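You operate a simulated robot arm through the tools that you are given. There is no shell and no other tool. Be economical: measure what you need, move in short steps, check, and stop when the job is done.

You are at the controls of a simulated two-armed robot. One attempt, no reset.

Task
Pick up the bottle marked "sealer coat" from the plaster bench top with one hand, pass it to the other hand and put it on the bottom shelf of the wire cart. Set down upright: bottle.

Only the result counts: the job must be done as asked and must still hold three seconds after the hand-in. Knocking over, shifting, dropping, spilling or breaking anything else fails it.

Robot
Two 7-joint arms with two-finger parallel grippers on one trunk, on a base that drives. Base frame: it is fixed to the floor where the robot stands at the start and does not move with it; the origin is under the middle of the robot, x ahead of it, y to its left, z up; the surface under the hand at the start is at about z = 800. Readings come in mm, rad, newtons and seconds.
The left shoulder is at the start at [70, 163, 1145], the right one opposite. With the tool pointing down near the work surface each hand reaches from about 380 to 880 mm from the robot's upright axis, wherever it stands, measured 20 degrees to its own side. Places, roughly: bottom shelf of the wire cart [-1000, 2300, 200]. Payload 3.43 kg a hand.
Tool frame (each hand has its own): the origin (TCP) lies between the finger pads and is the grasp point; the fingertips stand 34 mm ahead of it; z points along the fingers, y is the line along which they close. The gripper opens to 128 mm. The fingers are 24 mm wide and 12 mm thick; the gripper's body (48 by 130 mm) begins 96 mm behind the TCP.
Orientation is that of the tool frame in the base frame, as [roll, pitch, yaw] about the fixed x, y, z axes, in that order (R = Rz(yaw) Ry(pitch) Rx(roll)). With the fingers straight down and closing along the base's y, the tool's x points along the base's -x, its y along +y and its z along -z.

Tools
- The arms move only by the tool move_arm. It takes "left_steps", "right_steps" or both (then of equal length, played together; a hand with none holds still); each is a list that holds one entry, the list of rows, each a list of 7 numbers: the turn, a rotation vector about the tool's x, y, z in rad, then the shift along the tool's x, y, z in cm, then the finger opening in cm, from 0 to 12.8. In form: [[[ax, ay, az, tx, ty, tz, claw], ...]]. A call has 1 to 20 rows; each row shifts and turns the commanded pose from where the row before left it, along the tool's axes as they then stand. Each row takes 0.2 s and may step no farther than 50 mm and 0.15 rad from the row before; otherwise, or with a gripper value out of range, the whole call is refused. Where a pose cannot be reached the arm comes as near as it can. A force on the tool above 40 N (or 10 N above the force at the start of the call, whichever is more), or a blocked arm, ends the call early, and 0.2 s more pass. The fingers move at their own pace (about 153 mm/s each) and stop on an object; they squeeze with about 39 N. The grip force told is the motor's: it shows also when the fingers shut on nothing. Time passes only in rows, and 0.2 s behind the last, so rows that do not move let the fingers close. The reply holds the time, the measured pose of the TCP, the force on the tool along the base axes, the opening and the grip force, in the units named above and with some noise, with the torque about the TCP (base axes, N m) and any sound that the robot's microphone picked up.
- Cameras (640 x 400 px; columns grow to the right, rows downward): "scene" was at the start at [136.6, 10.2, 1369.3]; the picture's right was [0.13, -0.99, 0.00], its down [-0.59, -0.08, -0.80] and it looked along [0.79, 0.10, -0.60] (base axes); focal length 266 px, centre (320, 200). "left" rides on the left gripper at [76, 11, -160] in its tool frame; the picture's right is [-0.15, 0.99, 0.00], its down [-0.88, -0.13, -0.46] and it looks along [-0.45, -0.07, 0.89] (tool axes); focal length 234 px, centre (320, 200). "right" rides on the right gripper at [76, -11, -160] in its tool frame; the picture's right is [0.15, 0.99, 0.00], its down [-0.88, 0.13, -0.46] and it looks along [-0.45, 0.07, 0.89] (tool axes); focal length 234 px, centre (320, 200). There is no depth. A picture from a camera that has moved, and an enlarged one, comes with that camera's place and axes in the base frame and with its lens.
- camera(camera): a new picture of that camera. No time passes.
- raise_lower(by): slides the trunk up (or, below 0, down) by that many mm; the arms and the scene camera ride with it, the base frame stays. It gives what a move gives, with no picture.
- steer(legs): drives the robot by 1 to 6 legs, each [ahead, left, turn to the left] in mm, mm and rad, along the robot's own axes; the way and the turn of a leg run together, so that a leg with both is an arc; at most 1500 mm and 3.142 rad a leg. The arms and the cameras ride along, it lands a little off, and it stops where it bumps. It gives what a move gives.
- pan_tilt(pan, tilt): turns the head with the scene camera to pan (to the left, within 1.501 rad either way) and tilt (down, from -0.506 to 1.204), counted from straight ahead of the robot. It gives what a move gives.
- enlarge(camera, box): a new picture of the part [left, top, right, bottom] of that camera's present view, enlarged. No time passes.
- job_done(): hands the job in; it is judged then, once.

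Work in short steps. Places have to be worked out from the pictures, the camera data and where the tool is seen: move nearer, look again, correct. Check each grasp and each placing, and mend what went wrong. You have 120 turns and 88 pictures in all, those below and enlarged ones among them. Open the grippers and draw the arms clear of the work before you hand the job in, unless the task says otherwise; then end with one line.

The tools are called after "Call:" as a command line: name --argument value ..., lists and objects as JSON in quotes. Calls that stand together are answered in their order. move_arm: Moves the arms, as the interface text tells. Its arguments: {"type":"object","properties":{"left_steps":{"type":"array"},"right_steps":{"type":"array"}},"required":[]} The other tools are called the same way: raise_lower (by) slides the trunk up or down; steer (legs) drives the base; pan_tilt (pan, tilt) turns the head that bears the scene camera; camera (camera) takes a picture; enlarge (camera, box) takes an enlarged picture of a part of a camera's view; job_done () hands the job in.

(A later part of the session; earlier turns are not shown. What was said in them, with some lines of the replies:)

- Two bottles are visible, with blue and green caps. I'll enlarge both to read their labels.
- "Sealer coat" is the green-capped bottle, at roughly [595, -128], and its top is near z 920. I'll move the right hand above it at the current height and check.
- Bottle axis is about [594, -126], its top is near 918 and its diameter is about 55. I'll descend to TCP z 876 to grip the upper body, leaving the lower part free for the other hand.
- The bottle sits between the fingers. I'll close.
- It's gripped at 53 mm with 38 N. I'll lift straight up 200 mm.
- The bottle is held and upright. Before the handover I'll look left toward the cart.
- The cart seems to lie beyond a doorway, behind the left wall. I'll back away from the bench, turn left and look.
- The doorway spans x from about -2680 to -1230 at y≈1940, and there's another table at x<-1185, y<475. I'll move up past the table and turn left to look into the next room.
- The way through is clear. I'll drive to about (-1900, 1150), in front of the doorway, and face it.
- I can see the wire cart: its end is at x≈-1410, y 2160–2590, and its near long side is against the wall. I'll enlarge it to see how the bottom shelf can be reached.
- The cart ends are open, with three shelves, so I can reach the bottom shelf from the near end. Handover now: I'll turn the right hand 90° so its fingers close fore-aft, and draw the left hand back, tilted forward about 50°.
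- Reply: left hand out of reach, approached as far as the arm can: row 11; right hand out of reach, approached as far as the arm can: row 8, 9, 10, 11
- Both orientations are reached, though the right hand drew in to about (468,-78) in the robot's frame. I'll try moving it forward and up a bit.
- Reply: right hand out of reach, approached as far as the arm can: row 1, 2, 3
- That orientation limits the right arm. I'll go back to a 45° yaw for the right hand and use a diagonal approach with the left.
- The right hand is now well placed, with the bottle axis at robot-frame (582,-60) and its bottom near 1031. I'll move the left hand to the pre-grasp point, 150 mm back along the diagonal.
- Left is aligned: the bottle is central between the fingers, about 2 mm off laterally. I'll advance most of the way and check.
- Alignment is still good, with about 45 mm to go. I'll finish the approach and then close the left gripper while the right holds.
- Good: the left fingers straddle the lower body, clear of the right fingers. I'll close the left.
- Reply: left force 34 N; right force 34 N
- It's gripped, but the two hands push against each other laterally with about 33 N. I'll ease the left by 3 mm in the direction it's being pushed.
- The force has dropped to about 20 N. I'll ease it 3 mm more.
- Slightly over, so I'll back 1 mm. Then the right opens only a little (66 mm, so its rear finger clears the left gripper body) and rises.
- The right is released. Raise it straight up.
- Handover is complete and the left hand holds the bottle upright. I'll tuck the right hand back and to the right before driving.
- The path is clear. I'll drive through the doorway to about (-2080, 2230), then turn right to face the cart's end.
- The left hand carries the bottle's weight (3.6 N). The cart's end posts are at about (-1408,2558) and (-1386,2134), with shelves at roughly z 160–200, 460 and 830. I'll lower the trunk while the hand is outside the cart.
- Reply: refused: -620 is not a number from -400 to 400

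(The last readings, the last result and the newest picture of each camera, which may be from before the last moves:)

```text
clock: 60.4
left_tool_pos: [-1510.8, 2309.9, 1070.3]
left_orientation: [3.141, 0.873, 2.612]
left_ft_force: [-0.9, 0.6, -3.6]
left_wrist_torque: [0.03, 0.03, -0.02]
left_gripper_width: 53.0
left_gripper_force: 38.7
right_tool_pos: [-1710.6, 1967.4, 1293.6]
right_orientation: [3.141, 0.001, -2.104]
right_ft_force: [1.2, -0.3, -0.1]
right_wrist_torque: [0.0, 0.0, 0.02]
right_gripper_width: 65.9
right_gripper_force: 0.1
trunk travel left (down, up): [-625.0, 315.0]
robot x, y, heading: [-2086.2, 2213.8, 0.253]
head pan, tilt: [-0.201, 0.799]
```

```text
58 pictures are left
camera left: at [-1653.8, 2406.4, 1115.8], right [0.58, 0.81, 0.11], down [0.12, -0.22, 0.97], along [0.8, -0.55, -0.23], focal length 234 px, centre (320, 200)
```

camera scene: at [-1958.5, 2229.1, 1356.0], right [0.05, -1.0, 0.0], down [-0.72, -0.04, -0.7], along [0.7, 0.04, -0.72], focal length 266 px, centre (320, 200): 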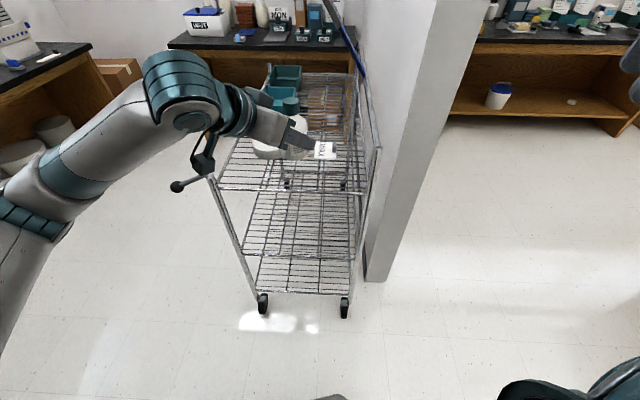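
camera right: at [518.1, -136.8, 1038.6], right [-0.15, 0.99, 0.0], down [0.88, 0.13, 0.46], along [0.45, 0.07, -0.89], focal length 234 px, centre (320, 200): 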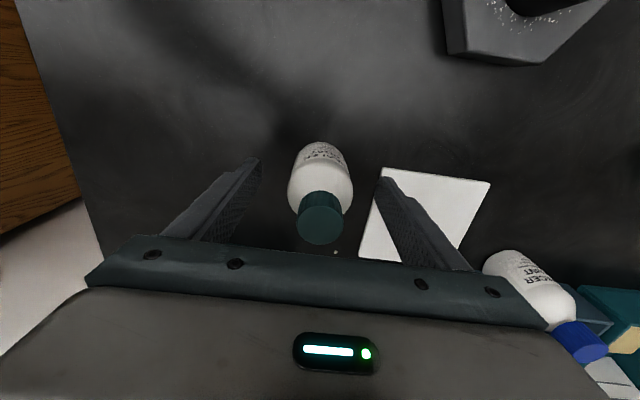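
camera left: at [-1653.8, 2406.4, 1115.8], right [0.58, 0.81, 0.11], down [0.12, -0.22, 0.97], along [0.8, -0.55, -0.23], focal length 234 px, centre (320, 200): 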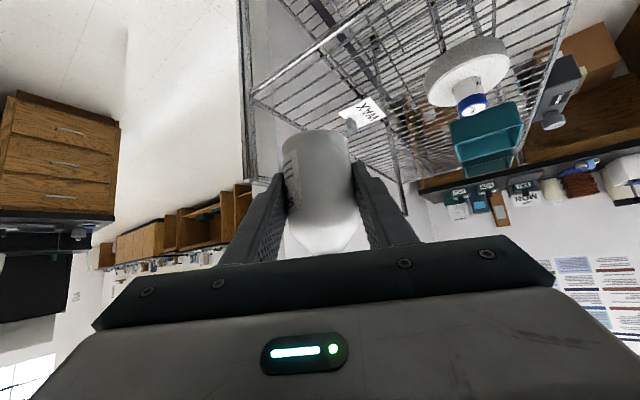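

The limit is 400 per call, so I'll lower in two calls; the hand is about 75 mm or more clear of the cart.

Call:
raise_lower --by -310

Call:
raise_lower --by -310

Call:
camera --camera "scene"

Call:
camera --camera "left"

```text
clock: 63.4
left_tool_pos: [-1510.6, 2309.6, 761.0]
left_orientation: [3.14, 0.873, 2.611]
left_ft_force: [0.5, 0.9, -4.4]
left_wrist_torque: [-0.03, 0.05, 0.0]
left_gripper_width: 52.9
left_gripper_force: 39.2
right_tool_pos: [-1711.6, 1967.0, 983.5]
right_orientation: [3.14, 0.0, -2.103]
right_ft_force: [0.1, 0.0, -0.4]
right_wrist_torque: [0.0, 0.02, -0.02]
right_gripper_width: 66.2
right_gripper_force: 0.1
trunk travel left (down, up): [-315.0, 625.0]
robot x, y, heading: [-2089.3, 2207.6, 0.255]
head pan, tilt: [-0.201, 0.799]
```

```text
clock: 66.5
left_tool_pos: [-1511.4, 2309.7, 451.0]
left_orientation: [3.14, 0.873, 2.61]
left_ft_force: [0.8, 0.4, -2.5]
left_wrist_torque: [0.0, -0.01, 0.01]
left_gripper_width: 52.7
left_gripper_force: 39.1
right_tool_pos: [-1710.0, 1966.1, 673.5]
right_orientation: [3.141, 0.001, -2.105]
right_ft_force: [-0.7, 0.5, -0.7]
right_wrist_torque: [0.0, 0.01, -0.01]
right_gripper_width: 66.0
right_gripper_force: 0.1
trunk travel left (down, up): [-5.0, 935.0]
robot x, y, heading: [-2087.0, 2211.8, 0.251]
head pan, tilt: [-0.201, 0.799]
```

```text
57 pictures are left
camera scene: at [-1958.9, 2229.2, 736.1], right [0.05, -1.0, 0.0], down [-0.72, -0.04, -0.7], along [0.7, 0.04, -0.72], focal length 266 px, centre (320, 200)
```

scene: 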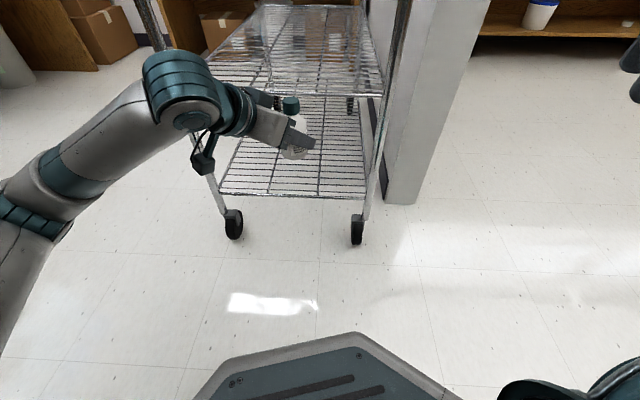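

```text
56 pictures are left
camera left: at [-1654.2, 2406.4, 496.0], right [0.58, 0.81, 0.11], down [0.12, -0.22, 0.97], along [0.8, -0.55, -0.23], focal length 234 px, centre (320, 200)
```

left: 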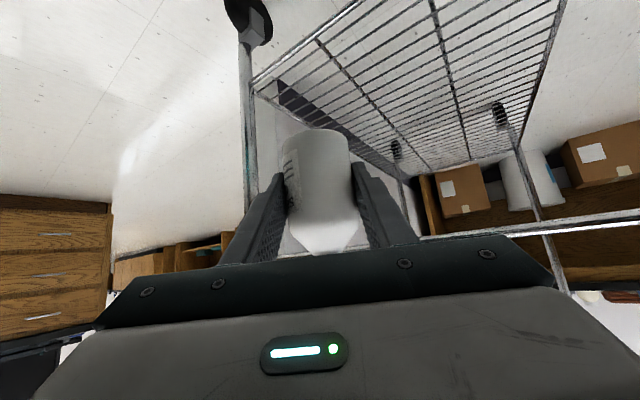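

The bottom shelf is empty, at z≈180–195. I'll lower the left hand 165 mm with the tool orientation kept, still outside the cart.

Call:
move_arm --left_steps '[[[0, 0, 0, 2.53, 0, 2.12, 3], [0, 0, 0, 2.53, 0, 2.12, 3], [0, 0, 0, 2.53, 0, 2.12, 3], [0, 0, 0, 2.53, 0, 2.12, 3], [0, 0, 0, 2.53, 0, 2.12, 3], [0, 0, 0, 0, 0, 0, 3]]]'

Call:
camera --camera "scene"

```text
clock: 67.9
left_tool_pos: [-1509.9, 2311.1, 286.5]
left_orientation: [3.139, 0.873, 2.61]
left_ft_force: [0.3, 0.5, -3.6]
left_wrist_torque: [0.0, 0.03, -0.02]
left_gripper_width: 52.7
left_gripper_force: 38.7
right_tool_pos: [-1711.4, 1966.8, 672.4]
right_orientation: [3.141, 0.0, -2.106]
right_ft_force: [0.5, -0.3, -0.2]
right_wrist_torque: [0.0, 0.0, -0.04]
right_gripper_width: 65.9
right_gripper_force: 0.0
trunk travel left (down, up): [-5.0, 935.0]
robot x, y, heading: [-2085.6, 2214.0, 0.252]
head pan, tilt: [-0.201, 0.799]
```

```text
55 pictures are left
camera scene: at [-1958.8, 2229.2, 736.0], right [0.05, -1.0, 0.0], down [-0.72, -0.04, -0.7], along [0.7, 0.04, -0.72], focal length 266 px, centre (320, 200)
```

scene: 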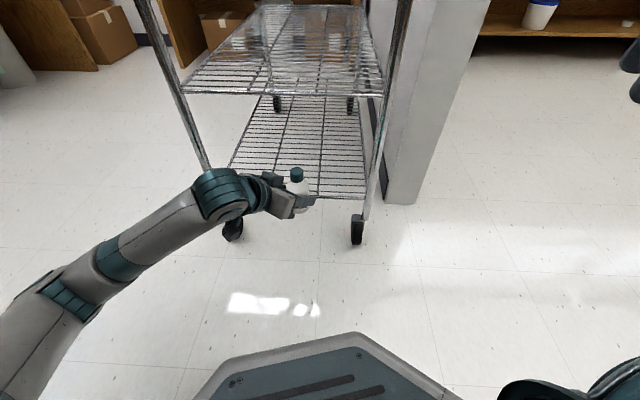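

The bottle bottom is near z 246, above the shelf's level. I'll drive partway in toward the shelf and check the clearance with the middle shelf and posts.

Call:
steer --legs '[[120, -14, 0]]'

Call:
camera --camera "scene"

Call:
camera --camera "left"

```text
clock: 69.2
left_tool_pos: [-1389.6, 2326.5, 287.4]
left_orientation: [3.141, 0.871, 2.611]
left_ft_force: [1.3, -0.1, -3.1]
left_wrist_torque: [0.03, 0.07, -0.01]
left_gripper_width: 52.8
left_gripper_force: 38.8
right_tool_pos: [-1590.3, 1983.0, 672.7]
right_orientation: [-3.141, 0.0, -2.106]
right_ft_force: [0.8, 0.1, 0.9]
right_wrist_torque: [-0.02, 0.01, -0.01]
right_gripper_width: 66.0
right_gripper_force: 0.1
trunk travel left (down, up): [-5.0, 935.0]
robot x, y, heading: [-1968.5, 2228.0, 0.248]
head pan, tilt: [-0.201, 0.799]
```

```text
54 pictures are left
camera scene: at [-1838.0, 2245.4, 736.0], right [0.05, -1.0, 0.0], down [-0.72, -0.04, -0.7], along [0.7, 0.04, -0.72], focal length 266 px, centre (320, 200)
```

scene: 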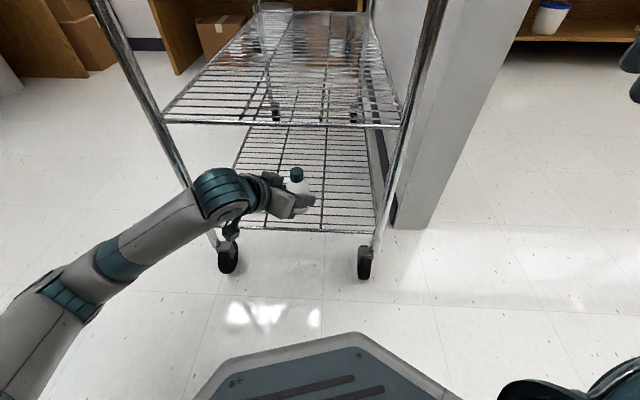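

```text
53 pictures are left
camera left: at [-1532.2, 2422.7, 332.1], right [0.58, 0.8, 0.11], down [0.12, -0.22, 0.97], along [0.8, -0.55, -0.23], focal length 234 px, centre (320, 200)
```

left: 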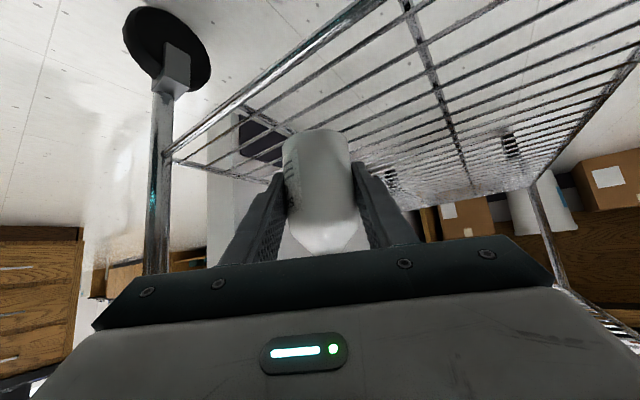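

The clearances look fine. I'll drive 60 mm further in.

Call:
steer --legs '[[58, -12, 0]]'

Call:
camera --camera "scene"

Call:
camera --camera "left"

```text
clock: 70.1
left_tool_pos: [-1330.2, 2329.8, 287.6]
left_orientation: [-3.141, 0.874, 2.61]
left_ft_force: [0.9, -0.5, -3.9]
left_wrist_torque: [-0.02, 0.02, 0.0]
left_gripper_width: 53.0
left_gripper_force: 38.7
right_tool_pos: [-1530.2, 1985.0, 673.8]
right_orientation: [-3.14, 0.002, -2.107]
right_ft_force: [0.0, -0.4, 0.2]
right_wrist_torque: [-0.05, 0.01, 0.0]
right_gripper_width: 66.0
right_gripper_force: 0.1
trunk travel left (down, up): [-5.0, 935.0]
robot x, y, heading: [-1908.8, 2233.1, 0.253]
head pan, tilt: [-0.201, 0.799]
```

```text
52 pictures are left
camera scene: at [-1778.8, 2248.3, 736.0], right [0.05, -1.0, 0.0], down [-0.72, -0.04, -0.7], along [0.7, 0.04, -0.72], focal length 266 px, centre (320, 200)
```

scene: 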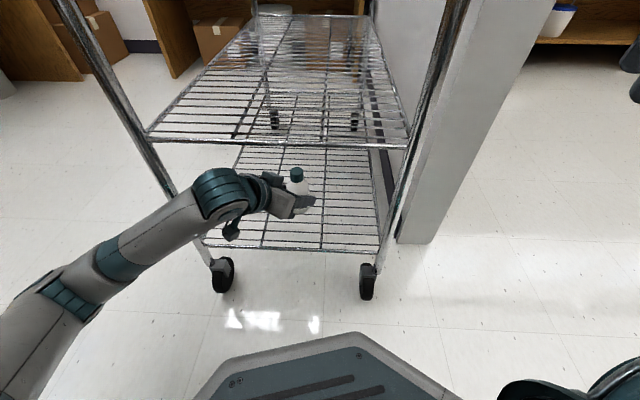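

```text
51 pictures are left
camera left: at [-1473.0, 2425.6, 332.0], right [0.58, 0.8, 0.11], down [0.12, -0.22, 0.97], along [0.8, -0.55, -0.23], focal length 234 px, centre (320, 200)
```

left: 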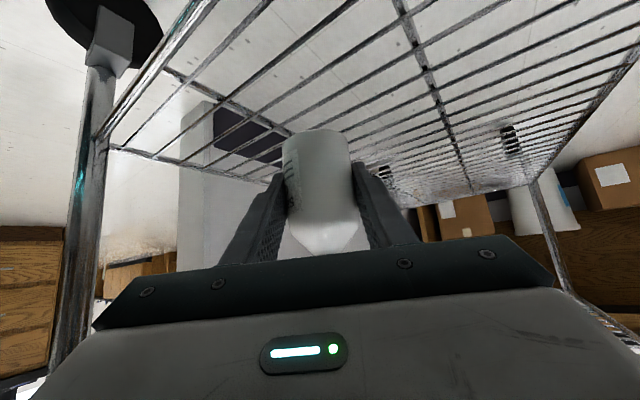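

The bottle is about 85 mm inside the shelf edge. I'll lower 32 mm, then check.

Call:
move_arm --left_steps '[[[0, 0, 0, 0.766, 0, 0.643, 3], [0, 0, 0, 0.766, 0, 0.643, 3], [0, 0, 0, 0.613, 0, 0.514, 3], [0, 0, 0, 0.306, 0, 0.257, 3], [0, 0, 0, 0, 0, 0, 3]]]'

Call:
camera --camera "left"

Call:
enlarge --camera "scene" --box '[180, 120, 400, 270]'

```text
clock: 71.3
left_tool_pos: [-1331.4, 2328.8, 254.6]
left_orientation: [3.141, 0.87, 2.609]
left_ft_force: [-0.8, 0.4, -3.9]
left_wrist_torque: [-0.01, 0.01, 0.0]
left_gripper_width: 52.8
left_gripper_force: 39.1
right_tool_pos: [-1530.9, 1986.5, 671.6]
right_orientation: [-3.141, 0.0, -2.106]
right_ft_force: [0.7, 0.7, 0.2]
right_wrist_torque: [0.02, -0.01, -0.01]
right_gripper_width: 65.8
right_gripper_force: 0.1
trunk travel left (down, up): [-5.0, 935.0]
robot x, y, heading: [-1909.1, 2233.7, 0.253]
head pan, tilt: [-0.201, 0.799]
```

```text
50 pictures are left
camera left: at [-1473.7, 2425.7, 299.9], right [0.58, 0.8, 0.11], down [0.12, -0.22, 0.97], along [0.8, -0.55, -0.23], focal length 234 px, centre (320, 200)
```

left: 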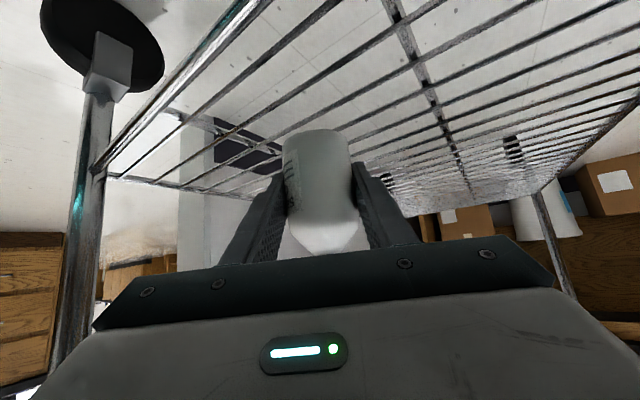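

```text
2.67 times, centred on (290, 195) of scene
camera zoom: at [-1778.7, 2248.3, 736.0], right [0.05, -1.0, 0.0], down [-0.72, -0.04, -0.7], along [0.7, 0.04, -0.72], focal length 710 px, centre (400, 213)
```

zoom: 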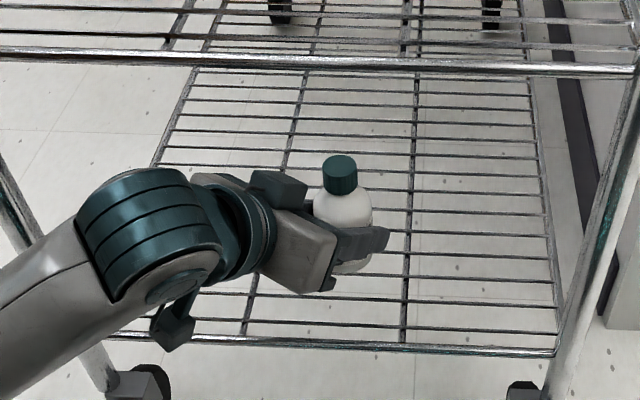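

Wire spacing is about 30 mm, so I want the bottle base to span two wires. I'll take an enlarged look to locate the wires against the bottle.

Call:
enlarge --camera "scene" --box '[270, 170, 370, 255]'

Call:
enlarge --camera "left" --box '[200, 60, 440, 210]'

```text
4.71 times, centred on (320, 212) of scene
camera zoom: at [-1778.7, 2248.3, 736.0], right [0.05, -1.0, 0.0], down [-0.72, -0.04, -0.7], along [0.7, 0.04, -0.72], focal length 1252 px, centre (320, 141)
```

zoom: 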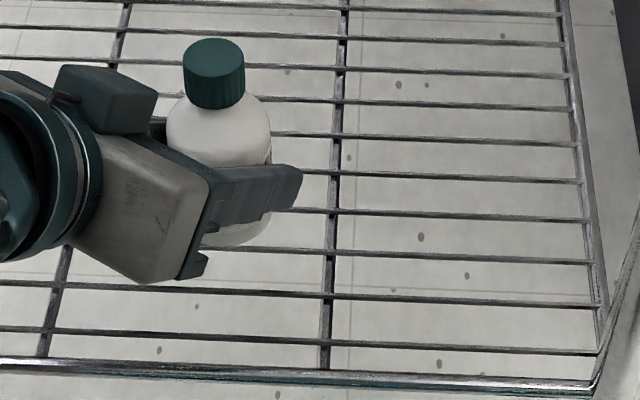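

```text
2.67 times, centred on (320, 135) of left
camera zoom: at [-1473.7, 2425.7, 299.9], right [0.58, 0.8, 0.11], down [0.12, -0.22, 0.97], along [0.8, -0.55, -0.23], focal length 624 px, centre (320, 373)
```

zoom: 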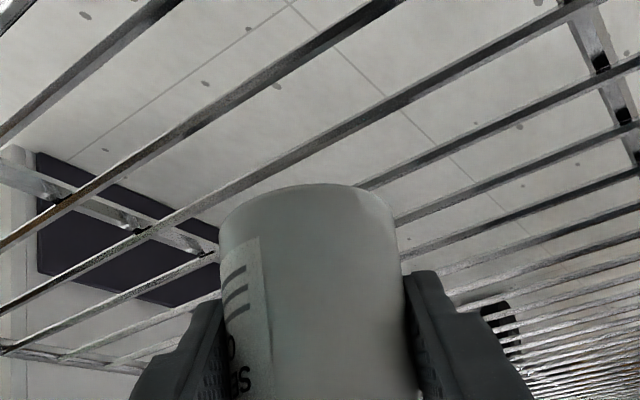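

The bottle bottom is near z 215. I'll lower slowly to find contact, which fixes the shelf height and so the wire positions.

Call:
move_arm --left_steps '[[[0, 0, 0, 0.306, 0, 0.257, 3], [0, 0, 0, 0.306, 0, 0.257, 3], [0, 0, 0, 0.306, 0, 0.257, 3], [0, 0, 0, 0, 0, 0, 3]]]'

```text
clock: 72.3
left_tool_pos: [-1328.6, 2328.9, 244.8]
left_orientation: [3.14, 0.878, 2.607]
left_ft_force: [-2.2, 0.0, 8.2]
left_wrist_torque: [-0.08, -0.25, -0.03]
left_gripper_width: 52.7
left_gripper_force: 39.1
right_tool_pos: [-1530.7, 1985.4, 674.4]
right_orientation: [3.141, 0.0, -2.107]
right_ft_force: [-0.6, -0.8, 0.6]
right_wrist_torque: [-0.01, -0.02, 0.01]
right_gripper_width: 65.9
right_gripper_force: 0.1
trunk travel left (down, up): [-5.0, 935.0]
robot x, y, heading: [-1909.4, 2231.8, 0.258]
head pan, tilt: [-0.201, 0.799]
```

Contact at TCP z≈245 gives a shelf height of about 204. The wires are then at about x -1345 and -1316, straddling the bottle axis at about -1326, so it spans two wires. I'll ease up 1.5 mm and open.

Call:
move_arm --left_steps '[[[0, 0, 0, -0.115, 0, -0.096, 3], [0, 0, 0, 0, 0, 0, 3]]]'

Call:
enlarge --camera "scene" --box '[270, 170, 370, 255]'

```text
clock: 72.9
left_tool_pos: [-1330.5, 2330.6, 244.7]
left_orientation: [3.14, 0.874, 2.609]
left_ft_force: [3.0, 0.2, 4.0]
left_wrist_torque: [-0.08, -0.32, 0.04]
left_gripper_width: 52.8
left_gripper_force: 38.4
right_tool_pos: [-1531.5, 1984.5, 672.7]
right_orientation: [3.141, 0.0, -2.106]
right_ft_force: [1.1, 0.5, -0.2]
right_wrist_torque: [0.02, 0.01, 0.04]
right_gripper_width: 65.8
right_gripper_force: 0.1
trunk travel left (down, up): [-5.0, 935.0]
robot x, y, heading: [-1907.0, 2233.0, 0.252]
head pan, tilt: [-0.201, 0.799]
```

```text
4.71 times, centred on (320, 212) of scene
camera zoom: at [-1779.0, 2248.3, 736.1], right [0.05, -1.0, 0.0], down [-0.72, -0.04, -0.7], along [0.7, 0.04, -0.72], focal length 1252 px, centre (320, 141)
```

zoom: 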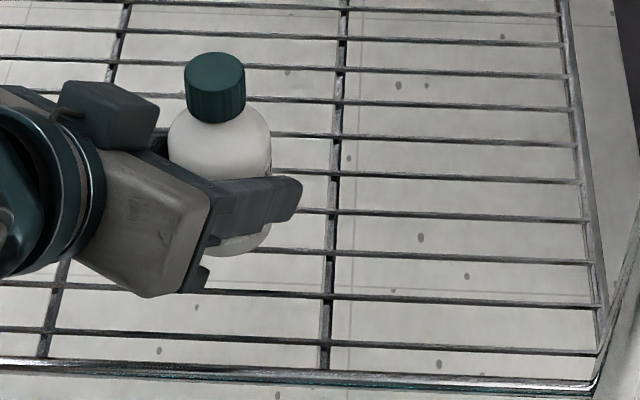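

The bottle's front edge overhangs the near wire by about 7 mm, so two wires support it, as calculated. Open slowly.

Call:
move_arm --left_steps '[[[0, 0, 0, 0, 0, 0, 5.4], [0, 0, 0, 0, 0, 0, 6], [0, 0, 0, 0, 0, 0, 7], [0, 0, 0, 0, 0, 0, 8.5], [0, 0, 0, 0, 0, 0, 8.5], [0, 0, 0, 0, 0, 0, 8.5]]]'

Call:
enlarge --camera "scene" --box '[270, 170, 370, 255]'

Call:
camera --camera "left"

```text
clock: 74.3
left_tool_pos: [-1331.2, 2328.8, 244.8]
left_orientation: [3.141, 0.873, 2.609]
left_ft_force: [0.4, 0.3, -0.1]
left_wrist_torque: [0.02, 0.0, -0.02]
left_gripper_width: 85.0
left_gripper_force: 0.0
right_tool_pos: [-1531.5, 1985.6, 673.5]
right_orientation: [-3.142, 0.0, -2.108]
right_ft_force: [-0.6, -0.2, -0.1]
right_wrist_torque: [0.01, 0.0, 0.02]
right_gripper_width: 66.1
right_gripper_force: 0.0
trunk travel left (down, up): [-5.0, 935.0]
robot x, y, heading: [-1908.7, 2235.7, 0.258]
head pan, tilt: [-0.201, 0.799]
```

```text
4.71 times, centred on (320, 212) of scene
camera zoom: at [-1778.9, 2248.3, 736.0], right [0.05, -1.0, 0.0], down [-0.72, -0.04, -0.7], along [0.7, 0.04, -0.72], focal length 1252 px, centre (320, 141)
```

zoom: 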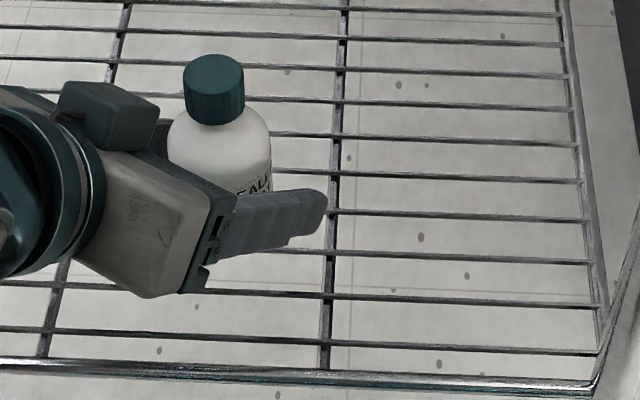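

```text
44 pictures are left
camera left: at [-1473.3, 2425.8, 289.9], right [0.58, 0.8, 0.11], down [0.12, -0.22, 0.97], along [0.8, -0.55, -0.23], focal length 234 px, centre (320, 200)
```

left: 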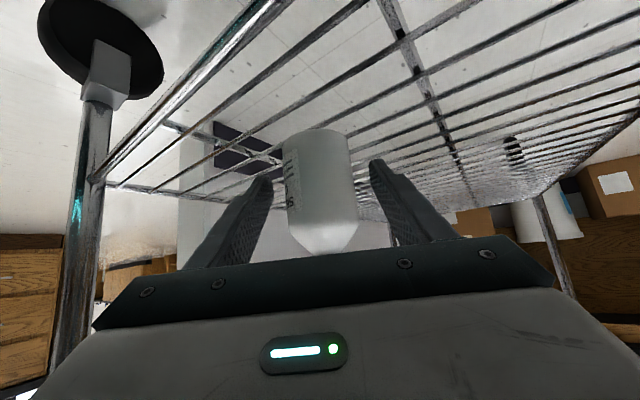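

The bottle stands upright on its own. I'll withdraw the left hand back along its axis.

Call:
move_arm --left_steps '[[[0, 0, 0, 0, 0, -2, 8.5], [0, 0, 0, 0, 0, -3, 8.5], [0, 0, 0, 0, 0, -3, 8.5], [0, 0, 0, 0, 0, -3, 8.5], [0, 0, 0, 0, 0, 0, 8.5]]]'

Call:
camera --camera "scene"

```text
clock: 75.5
left_tool_pos: [-1402.1, 2372.3, 314.1]
left_orientation: [3.141, 0.873, 2.611]
left_ft_force: [0.1, 0.0, -0.3]
left_wrist_torque: [-0.02, -0.02, -0.01]
left_gripper_width: 85.2
left_gripper_force: 0.1
right_tool_pos: [-1530.1, 1986.1, 673.4]
right_orientation: [3.14, 0.0, -2.106]
right_ft_force: [-1.3, -0.3, -0.1]
right_wrist_torque: [0.01, -0.01, 0.0]
right_gripper_width: 65.9
right_gripper_force: 0.0
trunk travel left (down, up): [-5.0, 935.0]
robot x, y, heading: [-1906.1, 2229.1, 0.248]
head pan, tilt: [-0.201, 0.799]
```

```text
43 pictures are left
camera scene: at [-1778.9, 2248.3, 736.0], right [0.05, -1.0, 0.0], down [-0.72, -0.04, -0.7], along [0.7, 0.04, -0.72], focal length 266 px, centre (320, 200)
```

scene: 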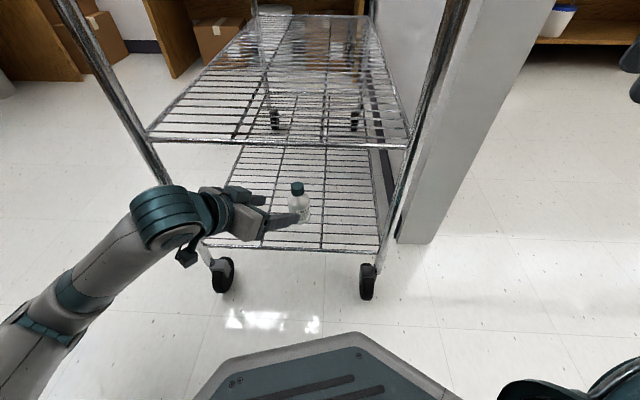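

It's clear of the bottle. I'll drive back away from the cart along -x and check.

Call:
steer --legs '[[-242, 62, 0]]'

Call:
camera --camera "scene"

Call:
enlarge --camera "scene" --box '[230, 80, 370, 200]'

```text
clock: 77.3
left_tool_pos: [-1647.4, 2372.0, 313.7]
left_orientation: [3.141, 0.872, 2.605]
left_ft_force: [-0.1, 0.1, 0.2]
left_wrist_torque: [0.0, -0.03, 0.0]
left_gripper_width: 85.1
left_gripper_force: 0.1
right_tool_pos: [-1774.9, 1986.8, 674.2]
right_orientation: [3.141, -0.001, -2.107]
right_ft_force: [0.1, 0.5, -0.7]
right_wrist_torque: [-0.02, 0.0, 0.02]
right_gripper_width: 66.0
right_gripper_force: 0.0
trunk travel left (down, up): [-5.0, 935.0]
robot x, y, heading: [-2154.1, 2234.2, 0.253]
head pan, tilt: [-0.201, 0.799]
```

```text
42 pictures are left
camera scene: at [-2023.6, 2249.3, 736.0], right [0.05, -1.0, 0.0], down [-0.72, -0.04, -0.7], along [0.7, 0.03, -0.72], focal length 266 px, centre (320, 200)
```

scene: 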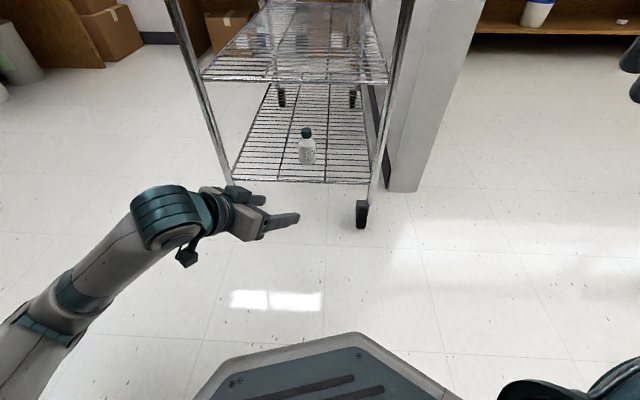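

```text
3.33 times, centred on (300, 140) of scene
camera zoom: at [-2023.6, 2249.3, 736.0], right [0.05, -1.0, 0.0], down [-0.72, -0.04, -0.7], along [0.7, 0.03, -0.72], focal length 887 px, centre (387, 400)
```

zoom: 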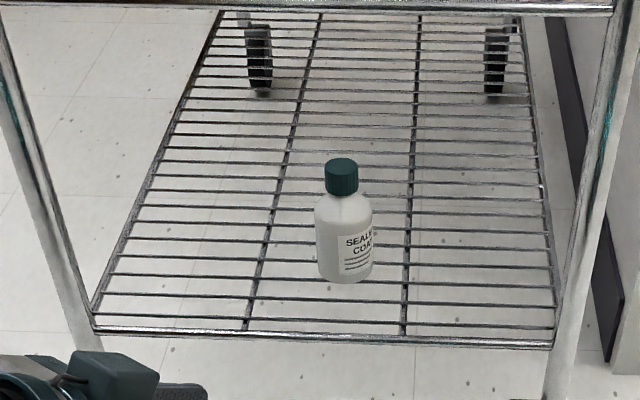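

The bottle stands upright on the bottom shelf, both hands are clear, and nothing else on the cart has moved. I'll open the grippers fully and hand in.

Call:
move_arm --left_steps '[[[0, 0, 0, 0, 0, 0, 12.8], [0, 0, 0, 0, 0, 0, 12.8]]]' --right_steps '[[[0, 0, 0, 0, 0, 0, 12.8], [0, 0, 0, 0, 0, 0, 12.8]]]'

Call:
job_done

```text
clock: 77.9
left_tool_pos: [-1647.1, 2372.2, 314.6]
left_orientation: [3.141, 0.873, 2.607]
left_ft_force: [-0.4, -0.5, -0.3]
left_wrist_torque: [0.02, 0.0, 0.02]
left_gripper_width: 128.0
left_gripper_force: 0.1
right_tool_pos: [-1776.5, 1986.3, 673.6]
right_orientation: [-3.14, 0.0, -2.106]
right_ft_force: [0.8, -0.8, 0.2]
right_wrist_torque: [0.01, -0.01, -0.03]
right_gripper_width: 128.1
right_gripper_force: 0.0
trunk travel left (down, up): [-5.0, 935.0]
robot x, y, heading: [-2148.9, 2234.4, 0.254]
head pan, tilt: [-0.201, 0.799]
```

```text
The job is handed in.
```

The right hand picked up the "sealer coat" bottle and passed it to the left, which set it upright on the bottom shelf of the wire cart; both grippers are open and clear, and the job is handed in.
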